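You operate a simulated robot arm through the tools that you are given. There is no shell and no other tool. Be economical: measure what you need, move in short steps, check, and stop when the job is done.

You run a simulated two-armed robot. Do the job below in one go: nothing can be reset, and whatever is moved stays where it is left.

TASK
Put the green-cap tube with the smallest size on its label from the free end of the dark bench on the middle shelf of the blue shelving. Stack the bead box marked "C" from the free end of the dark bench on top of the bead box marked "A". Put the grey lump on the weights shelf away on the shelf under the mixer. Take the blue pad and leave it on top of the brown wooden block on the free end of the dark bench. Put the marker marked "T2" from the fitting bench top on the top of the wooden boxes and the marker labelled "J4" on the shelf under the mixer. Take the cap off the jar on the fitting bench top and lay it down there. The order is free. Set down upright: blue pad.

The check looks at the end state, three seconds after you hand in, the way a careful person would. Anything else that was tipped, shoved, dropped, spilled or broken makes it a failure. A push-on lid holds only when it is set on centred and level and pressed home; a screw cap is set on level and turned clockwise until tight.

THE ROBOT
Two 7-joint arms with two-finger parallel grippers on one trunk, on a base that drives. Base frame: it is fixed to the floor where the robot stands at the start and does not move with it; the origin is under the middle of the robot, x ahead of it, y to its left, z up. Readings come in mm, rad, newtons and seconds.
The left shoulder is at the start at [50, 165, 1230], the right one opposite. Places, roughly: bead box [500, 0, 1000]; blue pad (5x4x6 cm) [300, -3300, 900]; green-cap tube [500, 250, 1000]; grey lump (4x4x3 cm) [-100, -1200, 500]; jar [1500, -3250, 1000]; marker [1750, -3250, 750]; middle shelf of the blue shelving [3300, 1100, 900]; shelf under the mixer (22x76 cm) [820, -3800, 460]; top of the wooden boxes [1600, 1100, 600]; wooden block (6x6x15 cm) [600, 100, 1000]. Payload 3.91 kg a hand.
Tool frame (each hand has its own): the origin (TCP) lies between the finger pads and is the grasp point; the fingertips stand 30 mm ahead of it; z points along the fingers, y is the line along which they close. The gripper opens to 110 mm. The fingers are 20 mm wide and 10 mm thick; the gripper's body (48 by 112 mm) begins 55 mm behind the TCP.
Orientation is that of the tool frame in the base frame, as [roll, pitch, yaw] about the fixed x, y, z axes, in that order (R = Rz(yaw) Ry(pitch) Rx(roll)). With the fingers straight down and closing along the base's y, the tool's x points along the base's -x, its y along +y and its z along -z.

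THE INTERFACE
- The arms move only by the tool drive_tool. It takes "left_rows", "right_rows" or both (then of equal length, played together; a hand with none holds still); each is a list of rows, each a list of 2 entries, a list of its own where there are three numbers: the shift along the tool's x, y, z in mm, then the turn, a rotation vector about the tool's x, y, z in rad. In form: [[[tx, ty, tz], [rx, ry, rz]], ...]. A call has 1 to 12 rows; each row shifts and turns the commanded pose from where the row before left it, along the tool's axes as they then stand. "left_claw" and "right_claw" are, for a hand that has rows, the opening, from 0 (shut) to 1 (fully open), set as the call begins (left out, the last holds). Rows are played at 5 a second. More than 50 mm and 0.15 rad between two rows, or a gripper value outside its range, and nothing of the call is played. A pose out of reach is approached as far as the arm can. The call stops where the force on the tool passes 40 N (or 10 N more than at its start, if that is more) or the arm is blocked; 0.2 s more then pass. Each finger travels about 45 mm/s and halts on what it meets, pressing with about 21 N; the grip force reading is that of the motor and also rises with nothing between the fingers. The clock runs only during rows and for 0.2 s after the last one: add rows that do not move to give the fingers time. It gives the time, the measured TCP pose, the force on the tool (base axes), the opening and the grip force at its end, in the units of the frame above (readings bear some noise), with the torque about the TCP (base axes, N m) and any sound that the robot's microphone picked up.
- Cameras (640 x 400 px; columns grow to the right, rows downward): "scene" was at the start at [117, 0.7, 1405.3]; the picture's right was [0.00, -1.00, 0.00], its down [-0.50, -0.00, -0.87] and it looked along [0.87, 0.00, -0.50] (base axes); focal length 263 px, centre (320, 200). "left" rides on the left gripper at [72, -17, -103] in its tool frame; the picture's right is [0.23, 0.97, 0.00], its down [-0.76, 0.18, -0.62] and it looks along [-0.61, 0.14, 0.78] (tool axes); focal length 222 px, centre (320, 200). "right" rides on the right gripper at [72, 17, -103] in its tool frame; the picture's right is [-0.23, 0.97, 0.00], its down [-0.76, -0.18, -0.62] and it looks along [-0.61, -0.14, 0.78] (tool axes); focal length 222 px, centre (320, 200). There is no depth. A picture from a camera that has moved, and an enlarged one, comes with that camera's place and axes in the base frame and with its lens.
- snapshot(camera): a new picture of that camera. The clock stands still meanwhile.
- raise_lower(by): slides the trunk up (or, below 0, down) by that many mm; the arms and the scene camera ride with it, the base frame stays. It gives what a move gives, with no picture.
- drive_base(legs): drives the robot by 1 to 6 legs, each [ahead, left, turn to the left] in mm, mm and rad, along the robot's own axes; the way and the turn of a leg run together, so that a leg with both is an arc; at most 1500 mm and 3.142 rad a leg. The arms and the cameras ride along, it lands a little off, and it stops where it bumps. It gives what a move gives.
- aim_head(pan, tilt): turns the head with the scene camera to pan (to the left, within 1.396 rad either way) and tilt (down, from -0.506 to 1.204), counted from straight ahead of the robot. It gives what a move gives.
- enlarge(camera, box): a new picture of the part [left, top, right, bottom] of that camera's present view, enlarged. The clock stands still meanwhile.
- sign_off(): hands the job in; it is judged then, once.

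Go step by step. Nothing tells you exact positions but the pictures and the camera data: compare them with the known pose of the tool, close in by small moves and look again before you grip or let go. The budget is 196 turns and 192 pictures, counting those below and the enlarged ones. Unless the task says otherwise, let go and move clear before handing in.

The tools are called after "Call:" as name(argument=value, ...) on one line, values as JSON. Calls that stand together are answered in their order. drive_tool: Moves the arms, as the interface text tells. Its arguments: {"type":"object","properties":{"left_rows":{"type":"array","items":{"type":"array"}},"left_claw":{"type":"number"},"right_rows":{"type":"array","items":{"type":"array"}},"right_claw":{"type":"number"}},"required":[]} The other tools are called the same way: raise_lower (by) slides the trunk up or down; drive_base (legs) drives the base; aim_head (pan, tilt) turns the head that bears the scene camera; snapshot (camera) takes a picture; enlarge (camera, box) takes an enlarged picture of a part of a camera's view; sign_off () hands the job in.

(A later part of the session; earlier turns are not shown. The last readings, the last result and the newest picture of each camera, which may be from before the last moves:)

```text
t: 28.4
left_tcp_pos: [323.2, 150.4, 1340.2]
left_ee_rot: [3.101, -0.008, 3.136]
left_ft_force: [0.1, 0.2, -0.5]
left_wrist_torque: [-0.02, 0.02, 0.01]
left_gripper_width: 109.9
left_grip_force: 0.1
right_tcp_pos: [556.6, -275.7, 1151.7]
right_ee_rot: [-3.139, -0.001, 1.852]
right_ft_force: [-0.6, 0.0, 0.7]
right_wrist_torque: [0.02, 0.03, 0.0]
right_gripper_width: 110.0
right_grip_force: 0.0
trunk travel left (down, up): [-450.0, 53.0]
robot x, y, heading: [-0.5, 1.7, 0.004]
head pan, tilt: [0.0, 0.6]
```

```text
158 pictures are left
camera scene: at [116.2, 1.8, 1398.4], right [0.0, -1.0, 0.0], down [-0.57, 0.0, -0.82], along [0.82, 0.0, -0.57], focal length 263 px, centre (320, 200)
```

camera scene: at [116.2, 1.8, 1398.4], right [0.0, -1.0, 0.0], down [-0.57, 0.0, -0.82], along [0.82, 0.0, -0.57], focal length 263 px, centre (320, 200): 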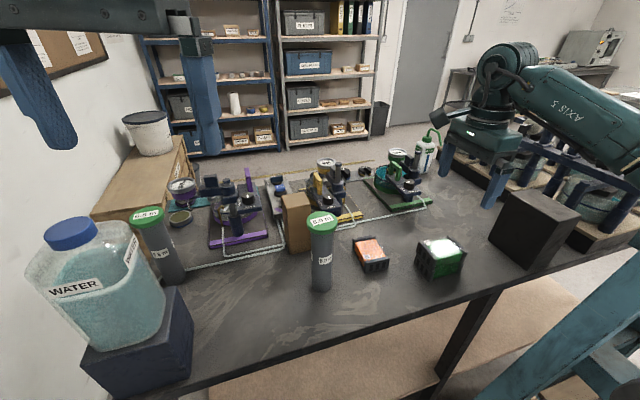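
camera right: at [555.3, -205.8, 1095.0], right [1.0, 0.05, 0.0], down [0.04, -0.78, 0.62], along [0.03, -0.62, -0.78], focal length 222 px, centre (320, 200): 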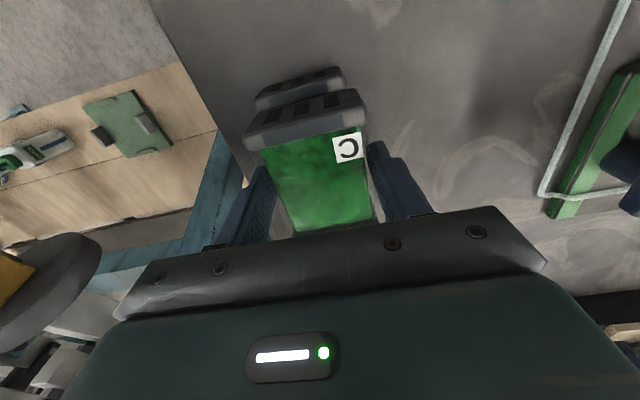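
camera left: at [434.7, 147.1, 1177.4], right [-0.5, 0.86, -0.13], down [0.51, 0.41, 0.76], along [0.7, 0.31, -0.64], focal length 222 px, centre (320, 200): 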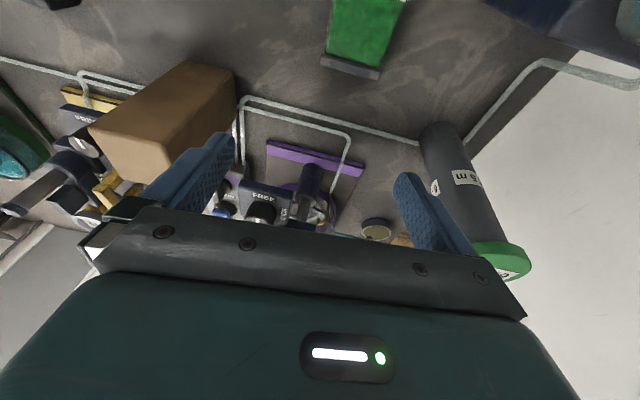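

C is stacked cleanly on A. Before fetching the 6.5 m tube I'll look left, at the wall and left arm, and then right.

Call:
aim_head(pan=1.2, tilt=0.5)

Call:
snapshot(camera="scene")

Call:
aim_head(pan=-1.0, tilt=0.3)

Call:
snapshot(camera="scene")

```text
t: 29.8
left_tcp_pos: [324.3, 150.9, 1340.1]
left_ee_rot: [3.102, -0.009, 3.134]
left_ft_force: [0.3, -0.4, -0.2]
left_wrist_torque: [0.02, -0.01, 0.05]
left_gripper_width: 110.0
left_grip_force: 0.1
right_tcp_pos: [557.1, -277.9, 1153.7]
right_ee_rot: [3.141, 0.0, 1.853]
right_ft_force: [0.4, 0.3, -0.7]
right_wrist_torque: [-0.01, 0.04, -0.03]
right_gripper_width: 110.0
right_grip_force: 0.0
trunk travel left (down, up): [-450.0, 53.0]
robot x, y, heading: [0.0, -2.7, 0.002]
head pan, tilt: [1.201, 0.499]
```

```text
157 pictures are left
camera scene: at [60.5, 86.7, 1407.6], right [0.93, -0.36, 0.0], down [-0.17, -0.45, -0.88], along [0.32, 0.82, -0.48], focal length 263 px, centre (320, 200)
```

scene: 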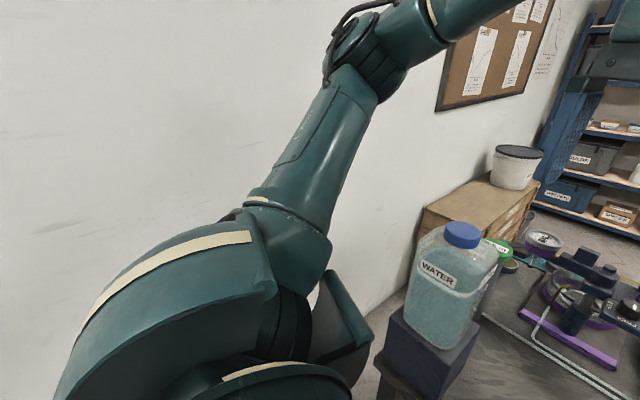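

```text
t: 31.9
left_tcp_pos: [323.9, 150.2, 1341.1]
left_ee_rot: [3.101, -0.008, 3.134]
left_ft_force: [1.1, 0.7, 0.0]
left_wrist_torque: [0.03, 0.0, -0.02]
left_gripper_width: 109.9
left_grip_force: 0.1
right_tcp_pos: [557.8, -277.5, 1153.4]
right_ee_rot: [-3.141, 0.0, 1.851]
right_ft_force: [0.1, -0.1, 0.2]
right_wrist_torque: [0.0, -0.02, 0.01]
right_gripper_width: 109.8
right_grip_force: 0.1
trunk travel left (down, up): [-450.0, 53.0]
robot x, y, heading: [2.7, 2.6, -0.004]
head pan, tilt: [-1.0, 0.3]
```

```text
156 pictures are left
camera scene: at [78.2, -76.6, 1426.0], right [-0.84, -0.54, 0.0], down [-0.16, 0.25, -0.96], along [0.52, -0.8, -0.3], focal length 263 px, centre (320, 200)
```

scene: 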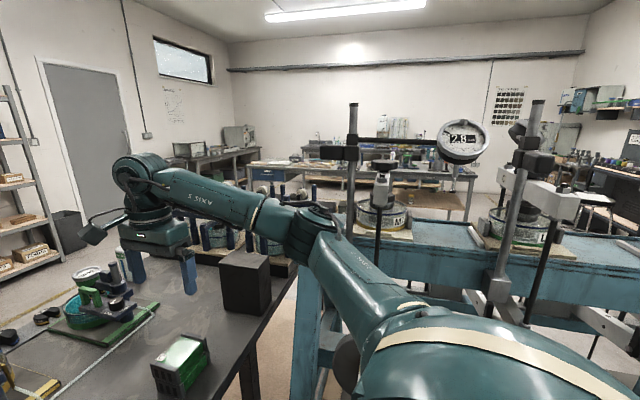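

The jug is at about (347, 290, top 1200) and the tube is behind it at about (515, 335). I'll use the right hand, tilted 45° and coming in along +y. First I'll bring it across high.

Call:
drive_tool(right_rows=[[[0, 0, -15], [0, 0, 0.1223]], [[0, 0, -15], [0, 0, 0.1223]], [[0, 0, -10], [0, 0, 0.1223]], [[45.2, -10.1, 0], [0, 0, 0]], [[45.2, -10.1, 0], [0, 0, 0]], [[45.2, -10.1, 0], [0, 0, 0]], [[45.2, -10.1, 0], [0, 0, 0]], [[45.2, -10.1, 0], [0, 0, 0]], [[45.2, -10.1, 0], [0, 0, 0]], [[45.2, -10.1, 0], [0, 0, 0]], [[45.2, -10.1, 0], [0, 0, 0]], [[0, 0, 0], [0, 0, 0]]])

Call:
drive_tool(right_rows=[[[0, 0, 0], [0, 0.131, 0]], [[0, 0, 0], [0, 0.131, 0]], [[0, 0, 0], [0, 0.131, 0]], [[0, 0, 0], [0, 0.131, 0]], [[0, 0, 0], [0, 0.131, 0]], [[0, 0, 0], [0, 0.13, 0]], [[0, 0, 0], [0, 0, 0]]])

Call:
aim_head(pan=0.2, tilt=0.55)

Call:
snapshot(camera="right")

Call:
snapshot(camera="scene")

```text
t: 34.5
left_tcp_pos: [324.0, 150.2, 1341.3]
left_ee_rot: [3.102, -0.009, 3.134]
left_ft_force: [0.5, -0.2, 0.7]
left_wrist_torque: [0.05, 0.02, 0.01]
left_gripper_width: 110.2
left_grip_force: 0.1
right_tcp_pos: [508.6, 90.9, 1191.4]
right_ee_rot: [-3.141, -0.002, 1.483]
right_ft_force: [0.0, -0.7, 0.0]
right_wrist_torque: [0.04, 0.0, -0.01]
right_gripper_width: 110.0
right_grip_force: 0.1
trunk travel left (down, up): [-450.0, 53.0]
robot x, y, heading: [2.7, 3.0, 0.003]
head pan, tilt: [-1.0, 0.3]
```

```text
t: 36.1
left_tcp_pos: [323.6, 150.2, 1339.8]
left_ee_rot: [3.102, -0.006, 3.135]
left_ft_force: [0.2, 0.4, -0.5]
left_wrist_torque: [0.01, -0.05, -0.02]
left_gripper_width: 109.5
left_grip_force: 0.0
right_tcp_pos: [507.4, 91.6, 1192.2]
right_ee_rot: [-3.14, -0.788, 1.485]
right_ft_force: [0.5, -0.1, 0.3]
right_wrist_torque: [0.0, 0.0, 0.0]
right_gripper_width: 110.1
right_grip_force: 0.0
trunk travel left (down, up): [-450.0, 53.0]
robot x, y, heading: [0.6, 0.7, 0.007]
head pan, tilt: [-1.0, 0.3]
```

```text
t: 37.5
left_tcp_pos: [323.3, 150.5, 1340.3]
left_ee_rot: [3.101, -0.009, 3.134]
left_ft_force: [0.5, 0.1, 0.1]
left_wrist_torque: [0.0, 0.02, -0.02]
left_gripper_width: 110.0
left_grip_force: 0.1
right_tcp_pos: [507.5, 90.5, 1192.0]
right_ee_rot: [3.14, -0.786, 1.486]
right_ft_force: [0.2, -0.9, -0.5]
right_wrist_torque: [0.0, -0.03, -0.01]
right_gripper_width: 109.9
right_grip_force: 0.0
trunk travel left (down, up): [-450.0, 53.0]
robot x, y, heading: [3.0, 1.6, 0.005]
head pan, tilt: [0.201, 0.55]
```

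```text
155 pictures are left
camera right: at [522.3, 67.3, 1316.1], right [0.96, -0.24, -0.16], down [-0.26, -0.96, -0.1], along [-0.13, 0.14, -0.98], focal length 222 px, centre (320, 200)
```

right: 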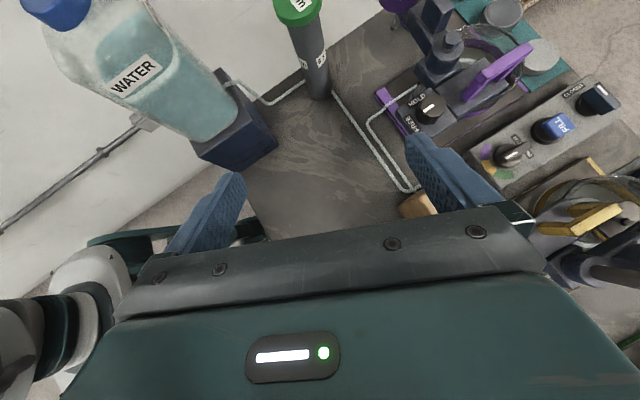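

```text
154 pictures are left
camera scene: at [115.6, 19.8, 1403.0], right [0.2, -0.98, 0.0], down [-0.51, -0.1, -0.85], along [0.84, 0.17, -0.52], focal length 263 px, centre (320, 200)
```

scene: 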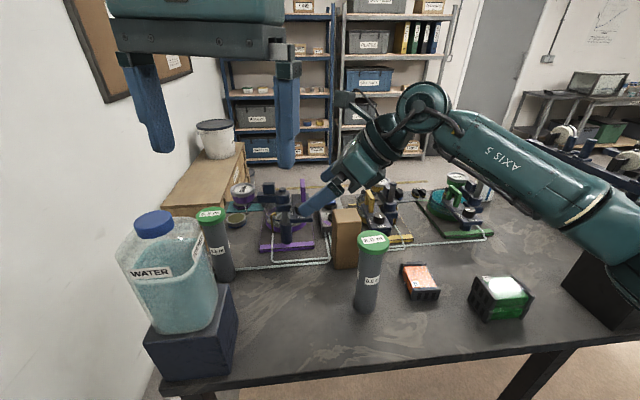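

The tube base shows at about (518, 350). I'll move to a pre-grasp point about 120 mm back along the tilted approach.

Call:
drive_tool(right_rows=[[[9, -1.9, 39], [0, 0, 0]], [[9, -1.9, 39], [0, 0, 0]], [[9, -1.9, 39], [0, 0, 0]], [[9, -1.9, 39], [0, 0, 0]], [[9, -1.9, 39], [0, 0, 0]], [[0, 0, 0], [0, 0, 0]]])

Call:
snapshot(camera="right")

Call:
snapshot(camera="scene")

```text
t: 38.9
left_tcp_pos: [322.7, 149.6, 1339.7]
left_ee_rot: [3.102, -0.008, 3.136]
left_ft_force: [-0.6, 0.7, 0.8]
left_wrist_torque: [0.0, 0.04, 0.02]
left_gripper_width: 109.9
left_grip_force: 0.0
right_tcp_pos: [513.0, 260.6, 1084.6]
right_ee_rot: [3.141, -0.787, 1.485]
right_ft_force: [-0.3, -0.1, 0.6]
right_wrist_torque: [0.01, -0.02, 0.03]
right_gripper_width: 110.0
right_grip_force: 0.1
trunk travel left (down, up): [-450.0, 53.0]
robot x, y, heading: [0.9, -0.2, 0.001]
head pan, tilt: [0.201, 0.55]
```

```text
153 pictures are left
camera right: at [528.7, 237.1, 1208.2], right [0.96, -0.24, -0.16], down [-0.26, -0.96, -0.1], along [-0.13, 0.14, -0.98], focal length 222 px, centre (320, 200)
```

right: 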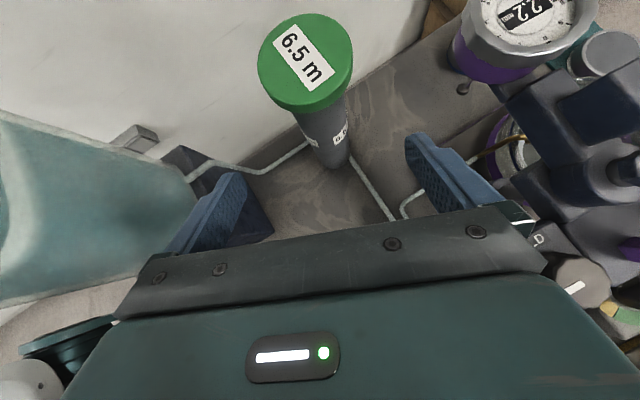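

```text
152 pictures are left
camera scene: at [115.6, 19.2, 1403.0], right [0.2, -0.98, 0.0], down [-0.51, -0.1, -0.85], along [0.84, 0.17, -0.52], focal length 263 px, centre (320, 200)
```

scene: 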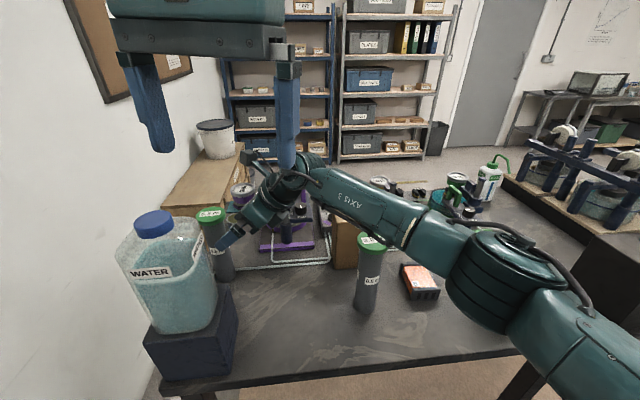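

The tube measures at (523, 342) with the cap top at about 1080. I'll advance most of the way and check.

Call:
drive_tool(right_rows=[[[-8, 1.6, 25], [0, 0, 0]], [[-7.6, 1.7, 30], [0, 0, 0]], [[0, 0, 30], [0, 0, 0]], [[0, 0, 0], [0, 0, 0]]])

Call:
snapshot(camera="right")

Call:
snapshot(camera="scene")

```text
t: 39.9
left_tcp_pos: [322.9, 150.4, 1339.8]
left_ee_rot: [3.102, -0.008, 3.136]
left_ft_force: [-0.4, 0.2, 0.5]
left_wrist_torque: [-0.03, -0.01, 0.0]
left_gripper_width: 110.1
left_grip_force: 0.1
right_tcp_pos: [517.5, 288.2, 1034.6]
right_ee_rot: [-3.141, -0.786, 1.485]
right_ft_force: [0.4, 0.2, -0.8]
right_wrist_torque: [-0.02, 0.0, -0.01]
right_gripper_width: 109.9
right_grip_force: 0.1
right hand out of reach, approached as far as the arm can: row 3
trunk travel left (down, up): [-450.0, 53.0]
robot x, y, heading: [1.8, 3.1, 0.004]
head pan, tilt: [0.201, 0.55]
```

```text
151 pictures are left
camera right: at [532.5, 264.4, 1159.5], right [0.96, -0.24, -0.16], down [-0.26, -0.96, -0.1], along [-0.13, 0.14, -0.98], focal length 222 px, centre (320, 200)
```

right: 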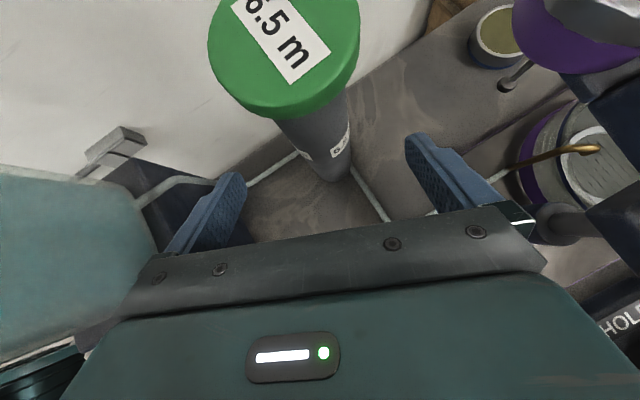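

```text
150 pictures are left
camera scene: at [115.5, 20.1, 1403.0], right [0.2, -0.98, 0.0], down [-0.51, -0.1, -0.85], along [0.84, 0.17, -0.52], focal length 263 px, centre (320, 200)
```

scene: 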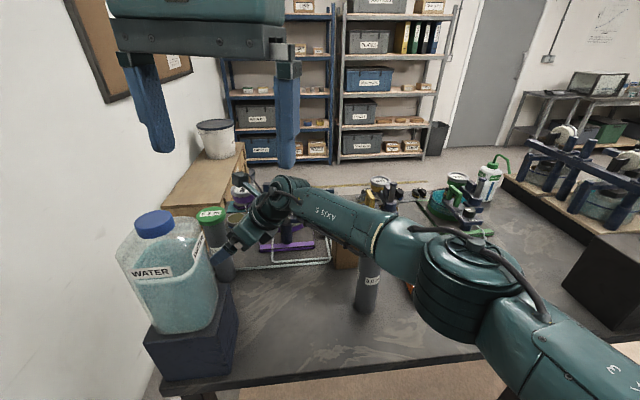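

The reach ends just short. I'll pull the hand back clear of the tube, then drive the base 60 mm ahead, away from the slanting wall.

Call:
drive_tool(right_rows=[[[0, 0, -35], [0, 0, 0]], [[0, 0, -40], [0, 0, 0]], [[0, 0, -40], [0, 0, 0]], [[0, 0, 0], [0, 0, 0]]])

Call:
drive_base(legs=[[60, 0, 0]])

Call:
snapshot(camera="scene")

Call:
snapshot(camera="right")

```text
t: 40.9
left_tcp_pos: [323.8, 150.8, 1339.8]
left_ee_rot: [3.102, -0.007, 3.135]
left_ft_force: [0.2, -0.6, -0.6]
left_wrist_torque: [-0.01, -0.01, -0.01]
left_gripper_width: 110.1
left_grip_force: 0.0
right_tcp_pos: [510.8, 207.0, 1114.9]
right_ee_rot: [-3.141, -0.784, 1.484]
right_ft_force: [0.5, -0.1, -0.5]
right_wrist_torque: [-0.01, 0.01, -0.01]
right_gripper_width: 109.9
right_grip_force: 0.1
trunk travel left (down, up): [-450.0, 53.0]
robot x, y, heading: [2.7, 1.3, 0.003]
head pan, tilt: [0.201, 0.55]
```

```text
t: 41.8
left_tcp_pos: [385.3, 150.3, 1339.5]
left_ee_rot: [3.102, -0.01, 3.133]
left_ft_force: [0.9, -0.2, 0.0]
left_wrist_torque: [-0.01, 0.04, -0.02]
left_gripper_width: 110.0
left_grip_force: 0.2
right_tcp_pos: [571.9, 206.2, 1115.1]
right_ee_rot: [-3.138, -0.787, 1.484]
right_ft_force: [-0.3, -0.4, 0.3]
right_wrist_torque: [-0.01, 0.01, 0.03]
right_gripper_width: 109.8
right_grip_force: 0.1
trunk travel left (down, up): [-450.0, 53.0]
robot x, y, heading: [56.8, 1.7, -0.001]
head pan, tilt: [0.201, 0.55]
```

```text
149 pictures are left
camera scene: at [177.1, 19.9, 1402.9], right [0.2, -0.98, 0.0], down [-0.51, -0.1, -0.85], along [0.83, 0.17, -0.52], focal length 263 px, centre (320, 200)
```

scene: 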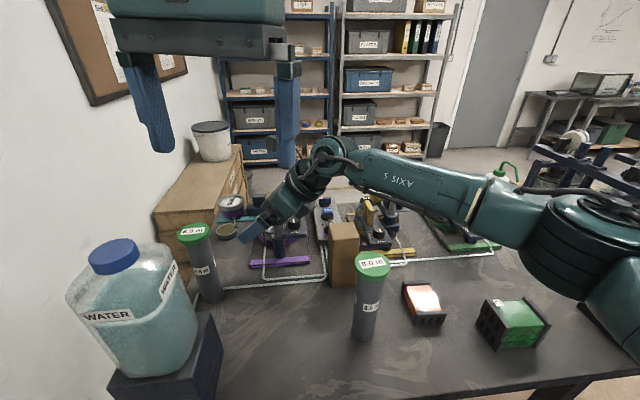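

```text
148 pictures are left
camera right: at [587.1, 183.1, 1238.8], right [0.96, -0.24, -0.16], down [-0.26, -0.96, -0.1], along [-0.13, 0.14, -0.98], focal length 222 px, centre (320, 200)
```

right: 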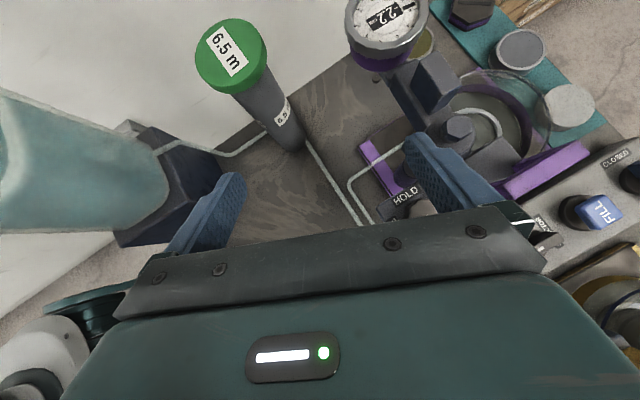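

Base moved cleanly. I'll realign laterally with the tube, then advance.

Call:
drive_tool(right_rows=[[[0, -30, 0], [0, 0, 0]], [[0, -30, 0], [0, 0, 0]], [[-1, 0, 40], [0, 0, 0]], [[-1, 0, 38], [0, 0, 0]], [[0, 0, 35], [0, 0, 0]], [[0, 0, 25], [0, 0, 0]], [[0, 0, 0], [0, 0, 0]]])

Call:
snapshot(camera="right")

Call:
snapshot(camera="scene")

```text
t: 43.4
left_tcp_pos: [383.2, 150.3, 1341.2]
left_ee_rot: [3.103, -0.008, 3.134]
left_ft_force: [-0.7, -1.1, 0.1]
left_wrist_torque: [0.03, 0.01, 0.02]
left_gripper_width: 110.1
left_grip_force: 0.1
right_tcp_pos: [518.4, 308.3, 1015.8]
right_ee_rot: [-3.141, -0.785, 1.485]
right_ft_force: [-0.4, 0.5, -0.3]
right_wrist_torque: [0.01, 0.01, -0.01]
right_gripper_width: 110.1
right_grip_force: 0.1
trunk travel left (down, up): [-450.0, 53.0]
robot x, y, heading: [59.6, 2.9, -0.006]
head pan, tilt: [0.201, 0.55]
```

```text
147 pictures are left
camera right: at [533.9, 284.4, 1140.5], right [0.96, -0.24, -0.16], down [-0.26, -0.96, -0.1], along [-0.13, 0.14, -0.98], focal length 222 px, centre (320, 200)
```

right: 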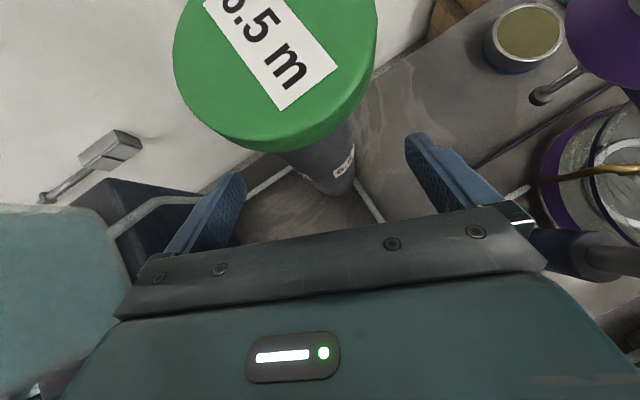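

```text
146 pictures are left
camera scene: at [176.0, 19.7, 1403.0], right [0.2, -0.98, 0.0], down [-0.51, -0.1, -0.85], along [0.84, 0.17, -0.52], focal length 263 px, centre (320, 200)
```

scene: 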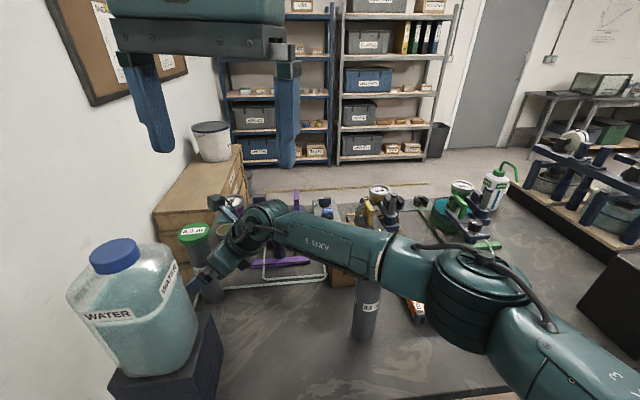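

The tube is centred between the fingers. I'll make a final short advance and close.

Call:
drive_tool(right_rows=[[[2, 1, 17], [0, 0, 0]], [[2, 1, 16], [0, 0, 0]], [[0, 0, 0], [0, 0, 0]]])

Call:
snapshot(camera="right")

Call:
enlarge(camera="scene", box=[140, 190, 400, 360])

```text
t: 44.2
left_tcp_pos: [383.9, 150.3, 1340.2]
left_ee_rot: [3.101, -0.008, 3.131]
left_ft_force: [0.5, -0.1, 1.0]
left_wrist_torque: [0.04, 0.06, -0.02]
left_gripper_width: 110.3
left_grip_force: 0.1
right_tcp_pos: [525.5, 316.5, 1005.2]
right_ee_rot: [-3.141, -0.785, 1.485]
right_ft_force: [-0.4, -0.7, -0.2]
right_wrist_torque: [0.02, 0.01, 0.01]
right_gripper_width: 110.1
right_grip_force: 0.1
right hand out of reach, approached as far as the arm can: row 1, 2
trunk travel left (down, up): [-450.0, 53.0]
robot x, y, heading: [62.1, -1.4, -0.001]
head pan, tilt: [0.201, 0.55]
```

```text
145 pictures are left
camera right: at [541.3, 292.9, 1129.4], right [0.96, -0.24, -0.16], down [-0.26, -0.96, -0.1], along [-0.13, 0.14, -0.98], focal length 222 px, centre (320, 200)
```

right: 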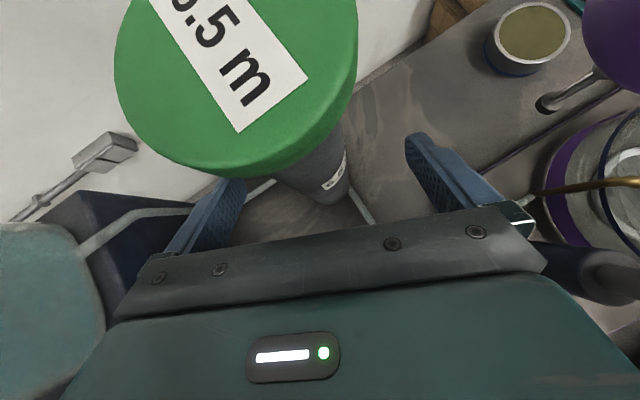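

```text
2.35 times, centred on (270, 275) of scene
camera zoom: at [176.0, 20.0, 1403.0], right [0.2, -0.98, 0.0], down [-0.51, -0.1, -0.85], along [0.84, 0.17, -0.52], focal length 619 px, centre (438, 24)
```

zoom: 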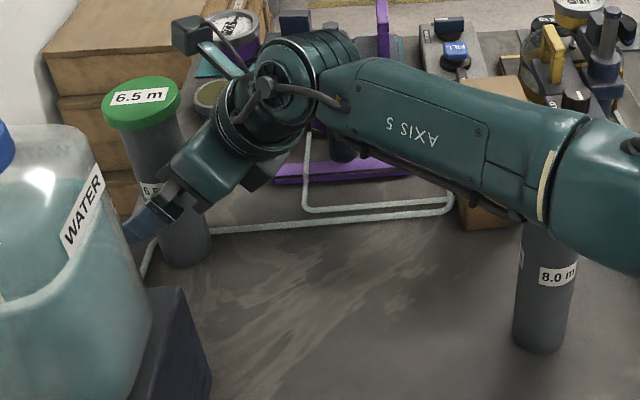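

I'm still about 15 mm short. A 16 mm strafe to the left brings the fingers around the tube.

Call:
drive_base(legs=[[0, 16, 0]])

Call:
snapshot(camera="right")

```text
t: 45.0
left_tcp_pos: [384.1, 167.2, 1340.4]
left_ee_rot: [3.102, -0.008, 3.133]
left_ft_force: [-1.4, 0.3, 0.5]
left_wrist_torque: [0.01, 0.0, 0.0]
left_gripper_width: 109.8
left_grip_force: 0.1
right_tcp_pos: [525.2, 333.0, 1005.6]
right_ee_rot: [3.141, -0.785, 1.483]
right_ft_force: [0.2, 0.0, 0.1]
right_wrist_torque: [0.0, 0.02, -0.02]
right_gripper_width: 110.1
right_grip_force: 0.0
trunk travel left (down, up): [-450.0, 53.0]
robot x, y, heading: [60.0, 18.2, 0.001]
head pan, tilt: [0.201, 0.55]
```

```text
143 pictures are left
camera right: at [541.5, 309.2, 1129.4], right [0.96, -0.24, -0.16], down [-0.26, -0.96, -0.1], along [-0.13, 0.14, -0.98], focal length 222 px, centre (320, 200)
```

right: 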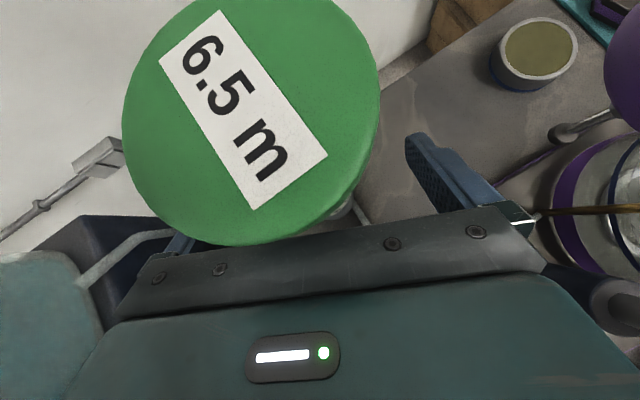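

The cap position confirms the tube at x≈524, y≈340. Closing.

Call:
drive_tool(right_rows=[[[0, 0, 0], [0, 0, 0]], [[0, 0, 0], [0, 0, 0]], [[0, 0, 0], [0, 0, 0]], [[0, 0, 0], [0, 0, 0]], [[0, 0, 0], [0, 0, 0]], [[0, 0, 0], [0, 0, 0]]], right_claw=0)

Call:
enlarge(camera="scene", box=[140, 190, 400, 360])

```text
t: 46.4
left_tcp_pos: [383.8, 166.8, 1341.0]
left_ee_rot: [3.102, -0.009, 3.132]
left_ft_force: [-0.3, -0.4, -0.1]
left_wrist_torque: [0.03, 0.03, 0.03]
left_gripper_width: 109.9
left_grip_force: 0.0
right_tcp_pos: [525.7, 332.1, 1004.9]
right_ee_rot: [-3.141, -0.785, 1.484]
right_ft_force: [-1.7, 0.3, 0.5]
right_wrist_torque: [0.03, 0.04, 0.02]
right_gripper_width: 43.7
right_grip_force: 21.1
trunk travel left (down, up): [-450.0, 53.0]
robot x, y, heading: [59.9, 17.0, -0.001]
head pan, tilt: [0.201, 0.55]
```

```text
2.35 times, centred on (270, 275) of scene
camera zoom: at [175.8, 36.1, 1403.0], right [0.2, -0.98, 0.0], down [-0.51, -0.1, -0.85], along [0.84, 0.17, -0.52], focal length 619 px, centre (438, 24)
```

zoom: 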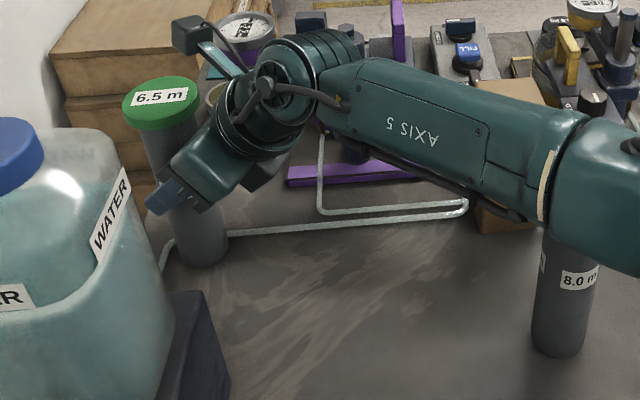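

The tube is gripped at 43.7 mm. I'll lift straight up 150 mm and look.

Call:
drive_tool(right_rows=[[[7, 0, -7], [0, 0, 0]], [[18, 0, -18], [0, 0, 0]], [[21, 0, -21], [0, 0, 0]], [[21, 0, -21], [0, 0, 0]], [[21, 0, -21], [0, 0, 0]], [[21, 0, -21], [0, 0, 0]], [[0, 0, 0], [0, 0, 0]]])

Call:
snapshot(camera="scene")

```text
t: 48.0
left_tcp_pos: [384.1, 165.7, 1339.5]
left_ee_rot: [3.1, -0.008, 3.134]
left_ft_force: [-0.7, -0.3, 0.3]
left_wrist_torque: [0.04, -0.02, -0.03]
left_gripper_width: 110.1
left_grip_force: 0.2
right_tcp_pos: [525.5, 332.7, 1159.7]
right_ee_rot: [-3.141, -0.785, 1.484]
right_ft_force: [0.2, -0.5, -2.7]
right_wrist_torque: [-0.01, -0.01, 0.03]
right_gripper_width: 43.9
right_grip_force: 21.2
trunk travel left (down, up): [-450.0, 53.0]
robot x, y, heading: [55.9, 17.0, -0.0]
head pan, tilt: [0.201, 0.55]
```

```text
141 pictures are left
camera scene: at [176.5, 36.3, 1402.9], right [0.2, -0.98, 0.0], down [-0.51, -0.1, -0.85], along [0.84, 0.17, -0.52], focal length 263 px, centre (320, 200)
```

scene: 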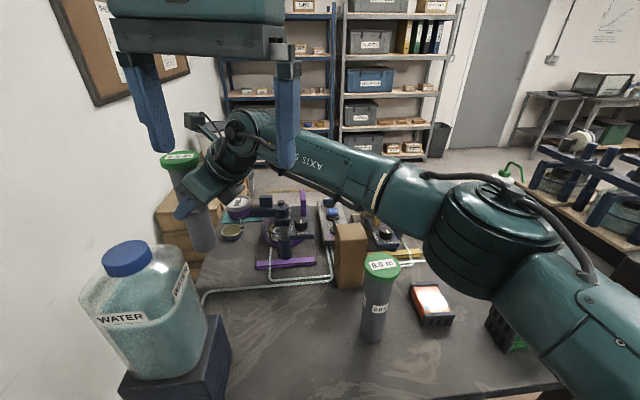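

Held upright. I'll retract the tube in front of the robot, keeping clear of jug, block and the other tube.

Call:
drive_tool(right_rows=[[[-25, 3.1, -25], [0, 0, 0]], [[-25, 3.1, -25], [0, 0, 0]], [[-25, 3.1, -25], [0, 0, 0]], [[-25, 3.1, -25], [0, 0, 0]], [[-25, 3.1, -25], [0, 0, 0]], [[-25, 3.1, -25], [0, 0, 0]], [[0, -45, 0], [0, 0, 0]], [[0, -45, 0], [0, 0, 0]], [[0, -45, 0], [0, 0, 0]], [[0, 0, 0], [0, 0, 0]]])

Call:
drive_tool(right_rows=[[[-25, 3.1, -25], [0, 0, 0]], [[-25, 3.1, -25], [0, 0, 0]], [[-25, 3.1, -25], [0, 0, 0]], [[-25, 3.1, -25], [0, 0, 0]], [[-20, 3, -20], [0, 0, 0]], [[0, 0, 0], [0, 0, 0]]])

Call:
snapshot(camera="scene")

Call:
aim_head(pan=-0.8, tilt=0.25)

Call:
snapshot(camera="scene")

```text
t: 50.2
left_tcp_pos: [384.1, 165.3, 1340.4]
left_ee_rot: [3.101, -0.008, 3.133]
left_ft_force: [0.1, -0.3, 0.6]
left_wrist_torque: [-0.01, 0.02, 0.0]
left_gripper_width: 110.1
left_grip_force: 0.1
right_tcp_pos: [392.9, 129.3, 1159.2]
right_ee_rot: [-3.139, -0.783, 1.484]
right_ft_force: [-0.8, 0.1, -4.0]
right_wrist_torque: [-0.03, -0.01, -0.03]
right_gripper_width: 44.2
right_grip_force: 21.3
trunk travel left (down, up): [-450.0, 53.0]
robot x, y, heading: [63.1, 20.8, -0.002]
head pan, tilt: [0.201, 0.55]
```

```text
t: 51.6
left_tcp_pos: [384.3, 166.0, 1341.0]
left_ee_rot: [3.102, -0.009, 3.132]
left_ft_force: [0.3, 0.2, -0.4]
left_wrist_torque: [0.03, 0.01, -0.04]
left_gripper_width: 109.9
left_grip_force: 0.0
right_tcp_pos: [394.5, -40.5, 1161.9]
right_ee_rot: [3.141, -0.786, 1.485]
right_ft_force: [-0.9, -0.8, -3.5]
right_wrist_torque: [-0.03, 0.03, -0.03]
right_gripper_width: 44.1
right_grip_force: 21.4
trunk travel left (down, up): [-450.0, 53.0]
robot x, y, heading: [60.7, 19.5, 0.001]
head pan, tilt: [0.201, 0.55]
```

```text
140 pictures are left
camera scene: at [176.3, 36.5, 1402.9], right [0.2, -0.98, 0.0], down [-0.51, -0.1, -0.85], along [0.84, 0.17, -0.52], focal length 263 px, centre (320, 200)
```

scene: 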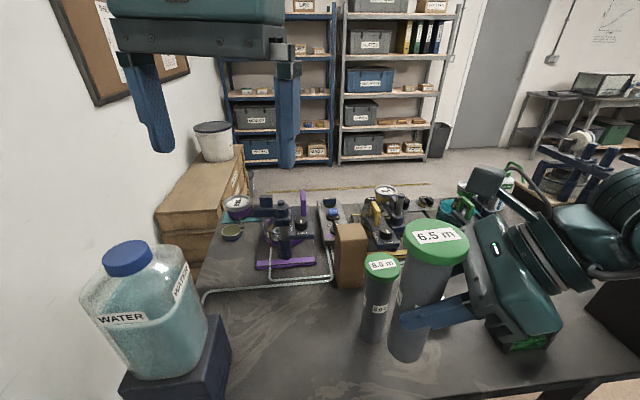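

```text
t: 52.9
left_tcp_pos: [383.2, 166.7, 1340.3]
left_ee_rot: [3.102, -0.008, 3.133]
left_ft_force: [-0.2, 0.7, 0.4]
left_wrist_torque: [0.0, -0.03, 0.01]
left_gripper_width: 109.9
left_grip_force: 0.1
right_tcp_pos: [394.4, -40.9, 1161.4]
right_ee_rot: [3.141, -0.786, 1.483]
right_ft_force: [-0.3, -0.1, -3.2]
right_wrist_torque: [0.0, -0.01, 0.02]
right_gripper_width: 44.1
right_grip_force: 20.8
trunk travel left (down, up): [-450.0, 53.0]
robot x, y, heading: [58.8, 21.2, -0.003]
head pan, tilt: [-0.799, 0.25]
```

```text
139 pictures are left
camera scene: at [153.4, -48.8, 1430.6], right [-0.72, -0.7, 0.0], down [-0.17, 0.18, -0.97], along [0.68, -0.69, -0.25], focal length 263 px, centre (320, 200)
```

scene: 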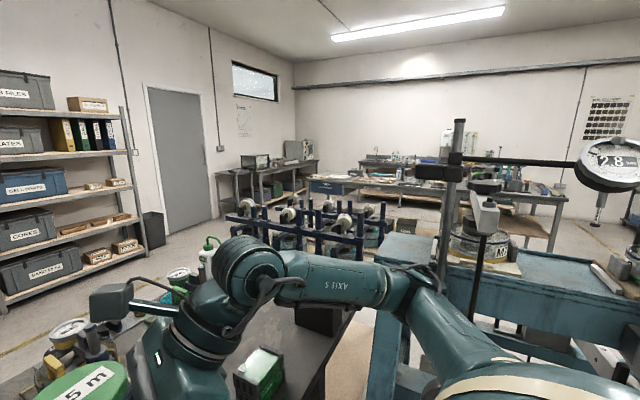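

The blue load bench stands to the right. I'll look there more closely, tilted down, to plan the drive.

Call:
aim_head(pan=-1.39, tilt=0.55)

Call:
snapshot(camera="scene")

Call:
aim_head(pan=-0.9, tilt=0.85)

Call:
snapshot(camera="scene")

```text
t: 53.9
left_tcp_pos: [383.4, 167.3, 1340.7]
left_ee_rot: [3.101, -0.01, 3.134]
left_ft_force: [-0.2, 0.0, 0.7]
left_wrist_torque: [0.0, 0.02, -0.01]
left_gripper_width: 110.1
left_grip_force: 0.1
right_tcp_pos: [394.4, -41.3, 1160.5]
right_ee_rot: [-3.141, -0.784, 1.483]
right_ft_force: [-0.4, 0.7, -3.1]
right_wrist_torque: [-0.03, -0.04, -0.01]
right_gripper_width: 44.1
right_grip_force: 20.9
trunk travel left (down, up): [-450.0, 53.0]
robot x, y, heading: [60.5, 20.1, 0.001]
head pan, tilt: [-1.389, 0.55]
```

```text
138 pictures are left
camera scene: at [104.5, -70.2, 1403.0], right [-0.98, -0.18, 0.0], down [-0.1, 0.51, -0.85], along [0.16, -0.84, -0.52], focal length 263 px, centre (320, 200)
```

scene: 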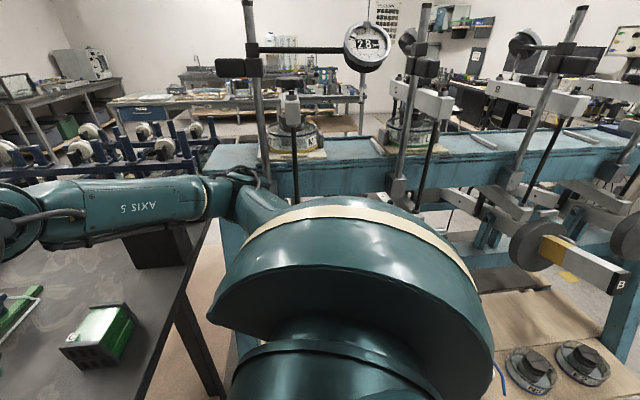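

```text
t: 54.8
left_tcp_pos: [383.5, 166.9, 1340.1]
left_ee_rot: [3.101, -0.009, 3.133]
left_ft_force: [-0.8, 0.7, 0.3]
left_wrist_torque: [0.0, 0.0, 0.02]
left_gripper_width: 110.3
left_grip_force: 0.0
right_tcp_pos: [393.1, -40.2, 1160.8]
right_ee_rot: [3.139, -0.786, 1.484]
right_ft_force: [0.1, 0.1, -3.6]
right_wrist_torque: [-0.02, -0.03, -0.03]
right_gripper_width: 44.0
right_grip_force: 20.4
trunk travel left (down, up): [-450.0, 53.0]
robot x, y, heading: [58.4, 15.1, 0.006]
head pan, tilt: [-0.901, 0.85]
```

```text
137 pictures are left
camera scene: at [136.7, -43.2, 1377.6], right [-0.78, -0.62, 0.0], down [-0.47, 0.59, -0.66], along [0.41, -0.52, -0.75], focal length 263 px, centre (320, 200)
```

scene: 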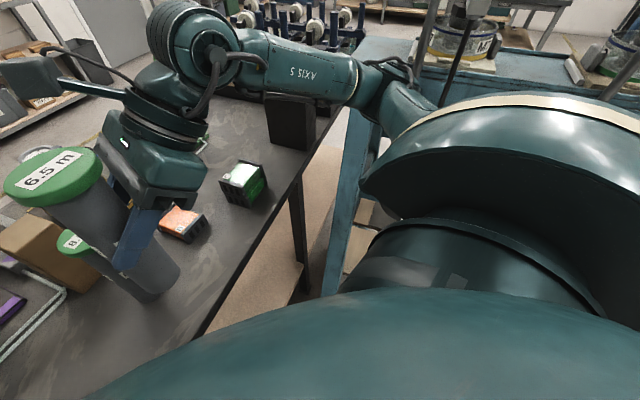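

The dark bench's near edge runs right to about (630, -790), with the blue bench beyond, so the way out is behind me. I'll back up a little and turn right to look.

Call:
drive_base(legs=[[-70, 0, 0], [0, 0, -1.2]])

Call:
aim_head(pan=-0.9, tilt=0.35)

Call:
snapshot(camera="scene")

Call:
aim_head(pan=0.2, tilt=0.35)

Call:
snapshot(camera="scene")

```text
t: 58.7
left_tcp_pos: [253.8, -224.6, 1340.8]
left_ee_rot: [3.101, -0.009, 1.956]
left_ft_force: [1.1, 0.1, -0.3]
left_wrist_torque: [-0.01, -0.03, -0.01]
left_gripper_width: 110.0
left_grip_force: 0.0
right_tcp_pos: [65.5, -311.5, 1160.3]
right_ee_rot: [3.14, -0.784, 0.305]
right_ft_force: [-0.4, -0.2, -4.3]
right_wrist_torque: [-0.03, 0.04, -0.02]
right_gripper_width: 44.5
right_grip_force: 21.1
trunk travel left (down, up): [-450.0, 53.0]
robot x, y, heading: [-9.6, 20.4, -1.177]
head pan, tilt: [-0.901, 0.85]
```

```text
t: 59.7
left_tcp_pos: [253.9, -223.0, 1340.8]
left_ee_rot: [3.102, -0.007, 1.954]
left_ft_force: [-0.4, -0.4, -0.8]
left_wrist_torque: [0.01, -0.01, -0.01]
left_gripper_width: 110.1
left_grip_force: 0.1
right_tcp_pos: [65.5, -312.8, 1160.4]
right_ee_rot: [3.141, -0.785, 0.304]
right_ft_force: [-0.3, -1.0, -3.4]
right_wrist_torque: [0.03, 0.0, -0.03]
right_gripper_width: 44.1
right_grip_force: 20.8
trunk travel left (down, up): [-450.0, 53.0]
robot x, y, heading: [-7.2, 13.3, -1.178]
head pan, tilt: [-0.901, 0.351]
```

```text
136 pictures are left
camera scene: at [-44.4, -90.6, 1421.1], right [-0.87, 0.49, 0.0], down [0.17, 0.3, -0.94], along [-0.46, -0.82, -0.34], focal length 263 px, centre (320, 200)
```

scene: 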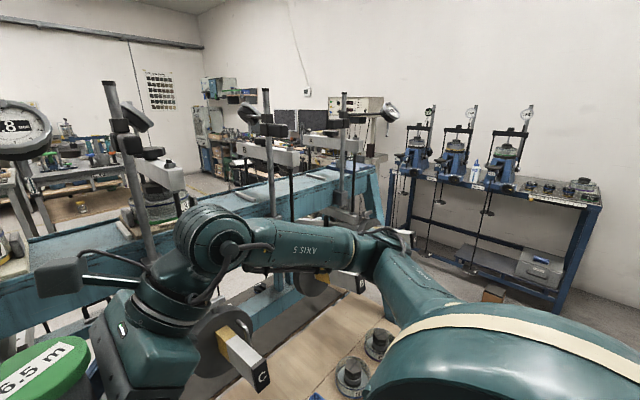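

```text
t: 61.0
left_tcp_pos: [253.4, -224.1, 1338.9]
left_ee_rot: [3.101, -0.009, 1.955]
left_ft_force: [0.4, 0.4, -0.1]
left_wrist_torque: [-0.01, 0.01, -0.02]
left_gripper_width: 110.0
left_grip_force: 0.0
right_tcp_pos: [67.0, -312.8, 1159.6]
right_ee_rot: [-3.141, -0.785, 0.306]
right_ft_force: [-0.2, 0.1, -4.6]
right_wrist_torque: [0.02, 0.03, -0.01]
right_gripper_width: 44.0
right_grip_force: 20.9
trunk travel left (down, up): [-450.0, 53.0]
robot x, y, heading: [-6.9, 16.7, -1.178]
head pan, tilt: [0.201, 0.351]
```

```text
135 pictures are left
camera scene: at [52.9, -86.5, 1421.2], right [-0.83, -0.56, 0.0], down [-0.19, 0.29, -0.94], along [0.52, -0.78, -0.34], focal length 263 px, centre (320, 200)
```

scene: 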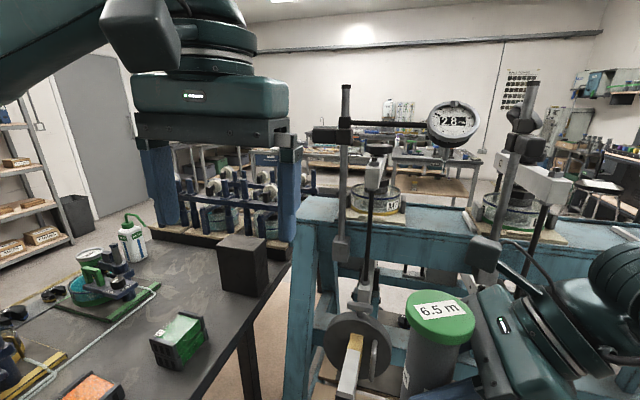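

I need the width of the gap between the dark bench corner and the blue bench. The left wrist camera gives another viewpoint.

Call:
snapshot(camera="left")

Call:
aim_head(pan=0.35, tilt=0.75)

Call:
snapshot(camera="scene")

```text
134 pictures are left
camera left: at [206.5, -165.4, 1444.6], right [0.82, 0.57, 0.04], down [0.43, -0.65, 0.62], along [0.38, -0.49, -0.78], focal length 222 px, centre (320, 200)
```

left: 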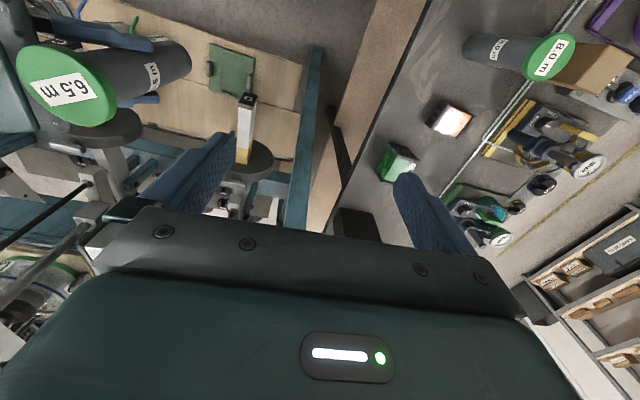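

```text
t: 61.9
left_tcp_pos: [252.5, -223.0, 1339.4]
left_ee_rot: [3.101, -0.008, 1.954]
left_ft_force: [-0.4, -0.2, -0.8]
left_wrist_torque: [0.0, 0.01, -0.02]
left_gripper_width: 109.8
left_grip_force: 0.0
right_tcp_pos: [66.4, -312.6, 1160.8]
right_ee_rot: [3.14, -0.785, 0.305]
right_ft_force: [0.4, 0.2, -3.2]
right_wrist_torque: [0.0, 0.02, 0.0]
right_gripper_width: 43.9
right_grip_force: 20.9
trunk travel left (down, up): [-450.0, 53.0]
robot x, y, heading: [-5.7, 16.8, -1.177]
head pan, tilt: [0.351, 0.75]
```

```text
133 pictures are left
camera scene: at [57.0, -70.2, 1385.6], right [-0.74, -0.68, 0.0], down [-0.46, 0.5, -0.73], along [0.5, -0.54, -0.68], focal length 263 px, centre (320, 200)
```

scene: 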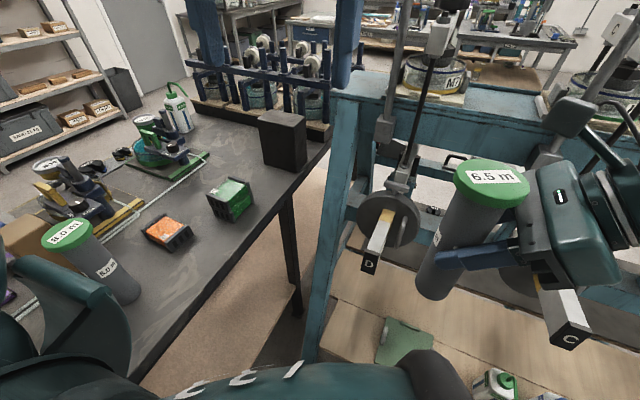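

The gap there is closed by the blue frame's end. Next I'll look for the grey lump on the weights shelf, then at the way out behind.

Call:
aim_head(pan=-0.45, tilt=0.6)

Call:
snapshot(camera="scene")

Call:
aim_head(pan=-1.39, tilt=0.45)

Call:
snapshot(camera="scene")

```text
t: 63.0
left_tcp_pos: [253.7, -224.1, 1339.7]
left_ee_rot: [3.102, -0.01, 1.954]
left_ft_force: [-0.5, 0.0, -0.1]
left_wrist_torque: [-0.01, 0.03, 0.01]
left_gripper_width: 109.9
left_grip_force: 0.1
right_tcp_pos: [65.5, -312.0, 1161.4]
right_ee_rot: [3.14, -0.786, 0.304]
right_ft_force: [0.1, -0.3, -3.4]
right_wrist_torque: [0.0, -0.02, 0.0]
right_gripper_width: 44.0
right_grip_force: 20.8
trunk travel left (down, up): [-450.0, 53.0]
robot x, y, heading: [-7.3, 14.9, -1.18]
head pan, tilt: [-0.45, 0.6]
```

```text
132 pictures are left
camera scene: at [-4.1, -97.5, 1398.4], right [-1.0, 0.06, 0.0], down [0.03, 0.56, -0.82], along [-0.05, -0.82, -0.57], focal length 263 px, centre (320, 200)
```

scene: 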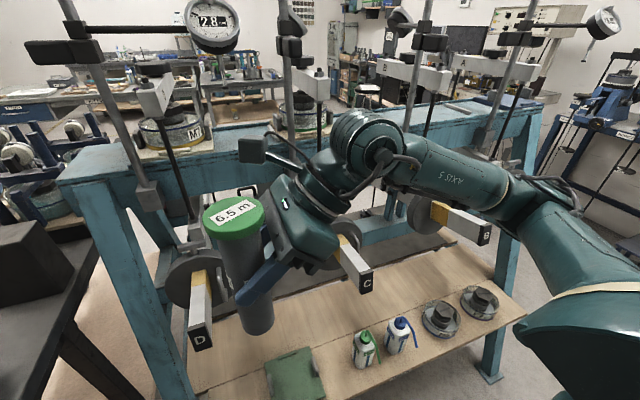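

```text
t: 64.2
left_tcp_pos: [253.8, -223.3, 1340.7]
left_ee_rot: [3.101, -0.008, 1.955]
left_ft_force: [-0.4, -0.2, 0.4]
left_wrist_torque: [0.02, -0.01, 0.02]
left_gripper_width: 109.9
left_grip_force: 0.1
right_tcp_pos: [66.1, -311.9, 1159.9]
right_ee_rot: [-3.141, -0.786, 0.306]
right_ft_force: [-0.2, 0.5, -2.9]
right_wrist_torque: [-0.03, 0.01, 0.0]
right_gripper_width: 43.6
right_grip_force: 21.2
trunk travel left (down, up): [-450.0, 53.0]
robot x, y, heading: [-10.3, 17.6, -1.18]
head pan, tilt: [-1.389, 0.45]
```

```text
131 pictures are left
camera scene: at [-76.2, -59.2, 1412.0], right [-0.54, 0.84, 0.0], down [0.37, 0.24, -0.9], along [-0.76, -0.49, -0.44], focal length 263 px, centre (320, 200)
```

scene: 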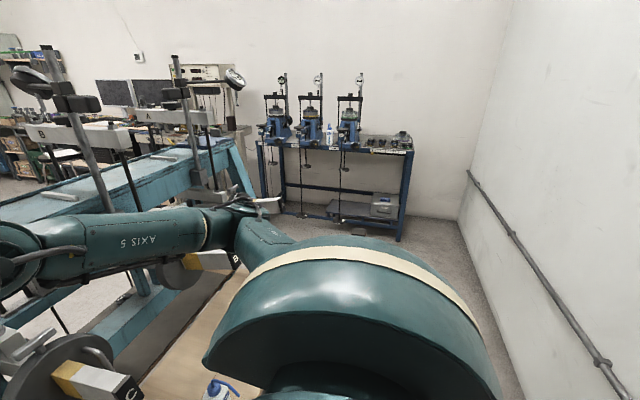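

Now the layout is clear: the load frame stands between x≈-850 and 585 with its front at y≈-600, a low wooden shelf below, and a free passage at its -x end. I'll turn to face it and look for the lump.

Call:
drive_base(legs=[[0, 0, -0.39]])

Call:
aim_head(pan=0.0, tilt=0.75)

Call:
snapshot(camera="scene")

Call:
snapshot(camera="left")

```text
t: 65.8
left_tcp_pos: [141.8, -305.0, 1339.6]
left_ee_rot: [3.104, -0.007, 1.565]
left_ft_force: [0.0, -0.2, 0.2]
left_wrist_torque: [0.0, 0.0, -0.01]
left_gripper_width: 110.0
left_grip_force: 0.1
right_tcp_pos: [-66.1, -316.1, 1160.9]
right_ee_rot: [-3.141, -0.785, -0.088]
right_ft_force: [-0.2, 1.0, -3.2]
right_wrist_torque: [0.02, 0.02, 0.03]
right_gripper_width: 43.9
right_grip_force: 21.3
trunk travel left (down, up): [-450.0, 53.0]
robot x, y, heading: [-12.4, 18.2, -1.574]
head pan, tilt: [-1.389, 0.45]
```

```text
t: 67.3
left_tcp_pos: [141.2, -304.3, 1339.7]
left_ee_rot: [3.101, -0.009, 1.563]
left_ft_force: [-0.1, 0.5, 0.6]
left_wrist_torque: [0.0, -0.05, -0.01]
left_gripper_width: 109.9
left_grip_force: 0.2
right_tcp_pos: [-65.4, -316.1, 1161.1]
right_ee_rot: [3.14, -0.785, -0.087]
right_ft_force: [0.0, -0.6, -3.2]
right_wrist_torque: [0.03, 0.02, -0.02]
right_gripper_width: 44.1
right_grip_force: 21.3
trunk travel left (down, up): [-450.0, 53.0]
robot x, y, heading: [-9.2, 13.4, -1.571]
head pan, tilt: [0.0, 0.75]
```

```text
130 pictures are left
camera scene: at [-10.2, -94.3, 1385.6], right [-1.0, 0.0, 0.0], down [0.0, 0.68, -0.73], along [0.0, -0.73, -0.68], focal length 263 px, centre (320, 200)
```

scene: 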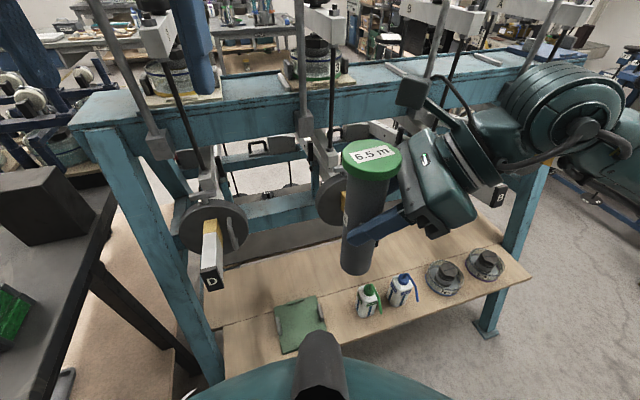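

```text
129 pictures are left
camera left: at [120.9, -233.3, 1444.6], right [0.97, 0.22, 0.04], down [0.15, -0.77, 0.62], along [0.17, -0.6, -0.78], focal length 222 px, centre (320, 200)
```

left: 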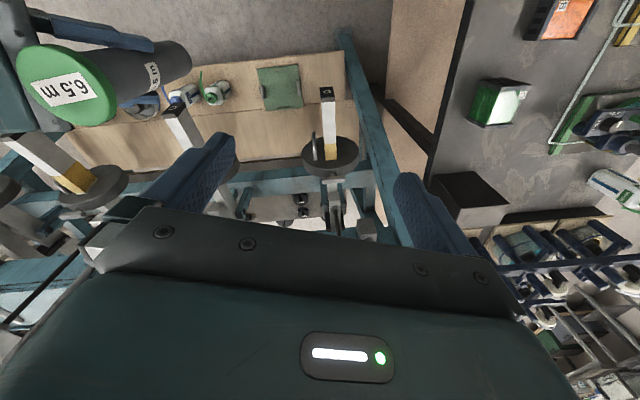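

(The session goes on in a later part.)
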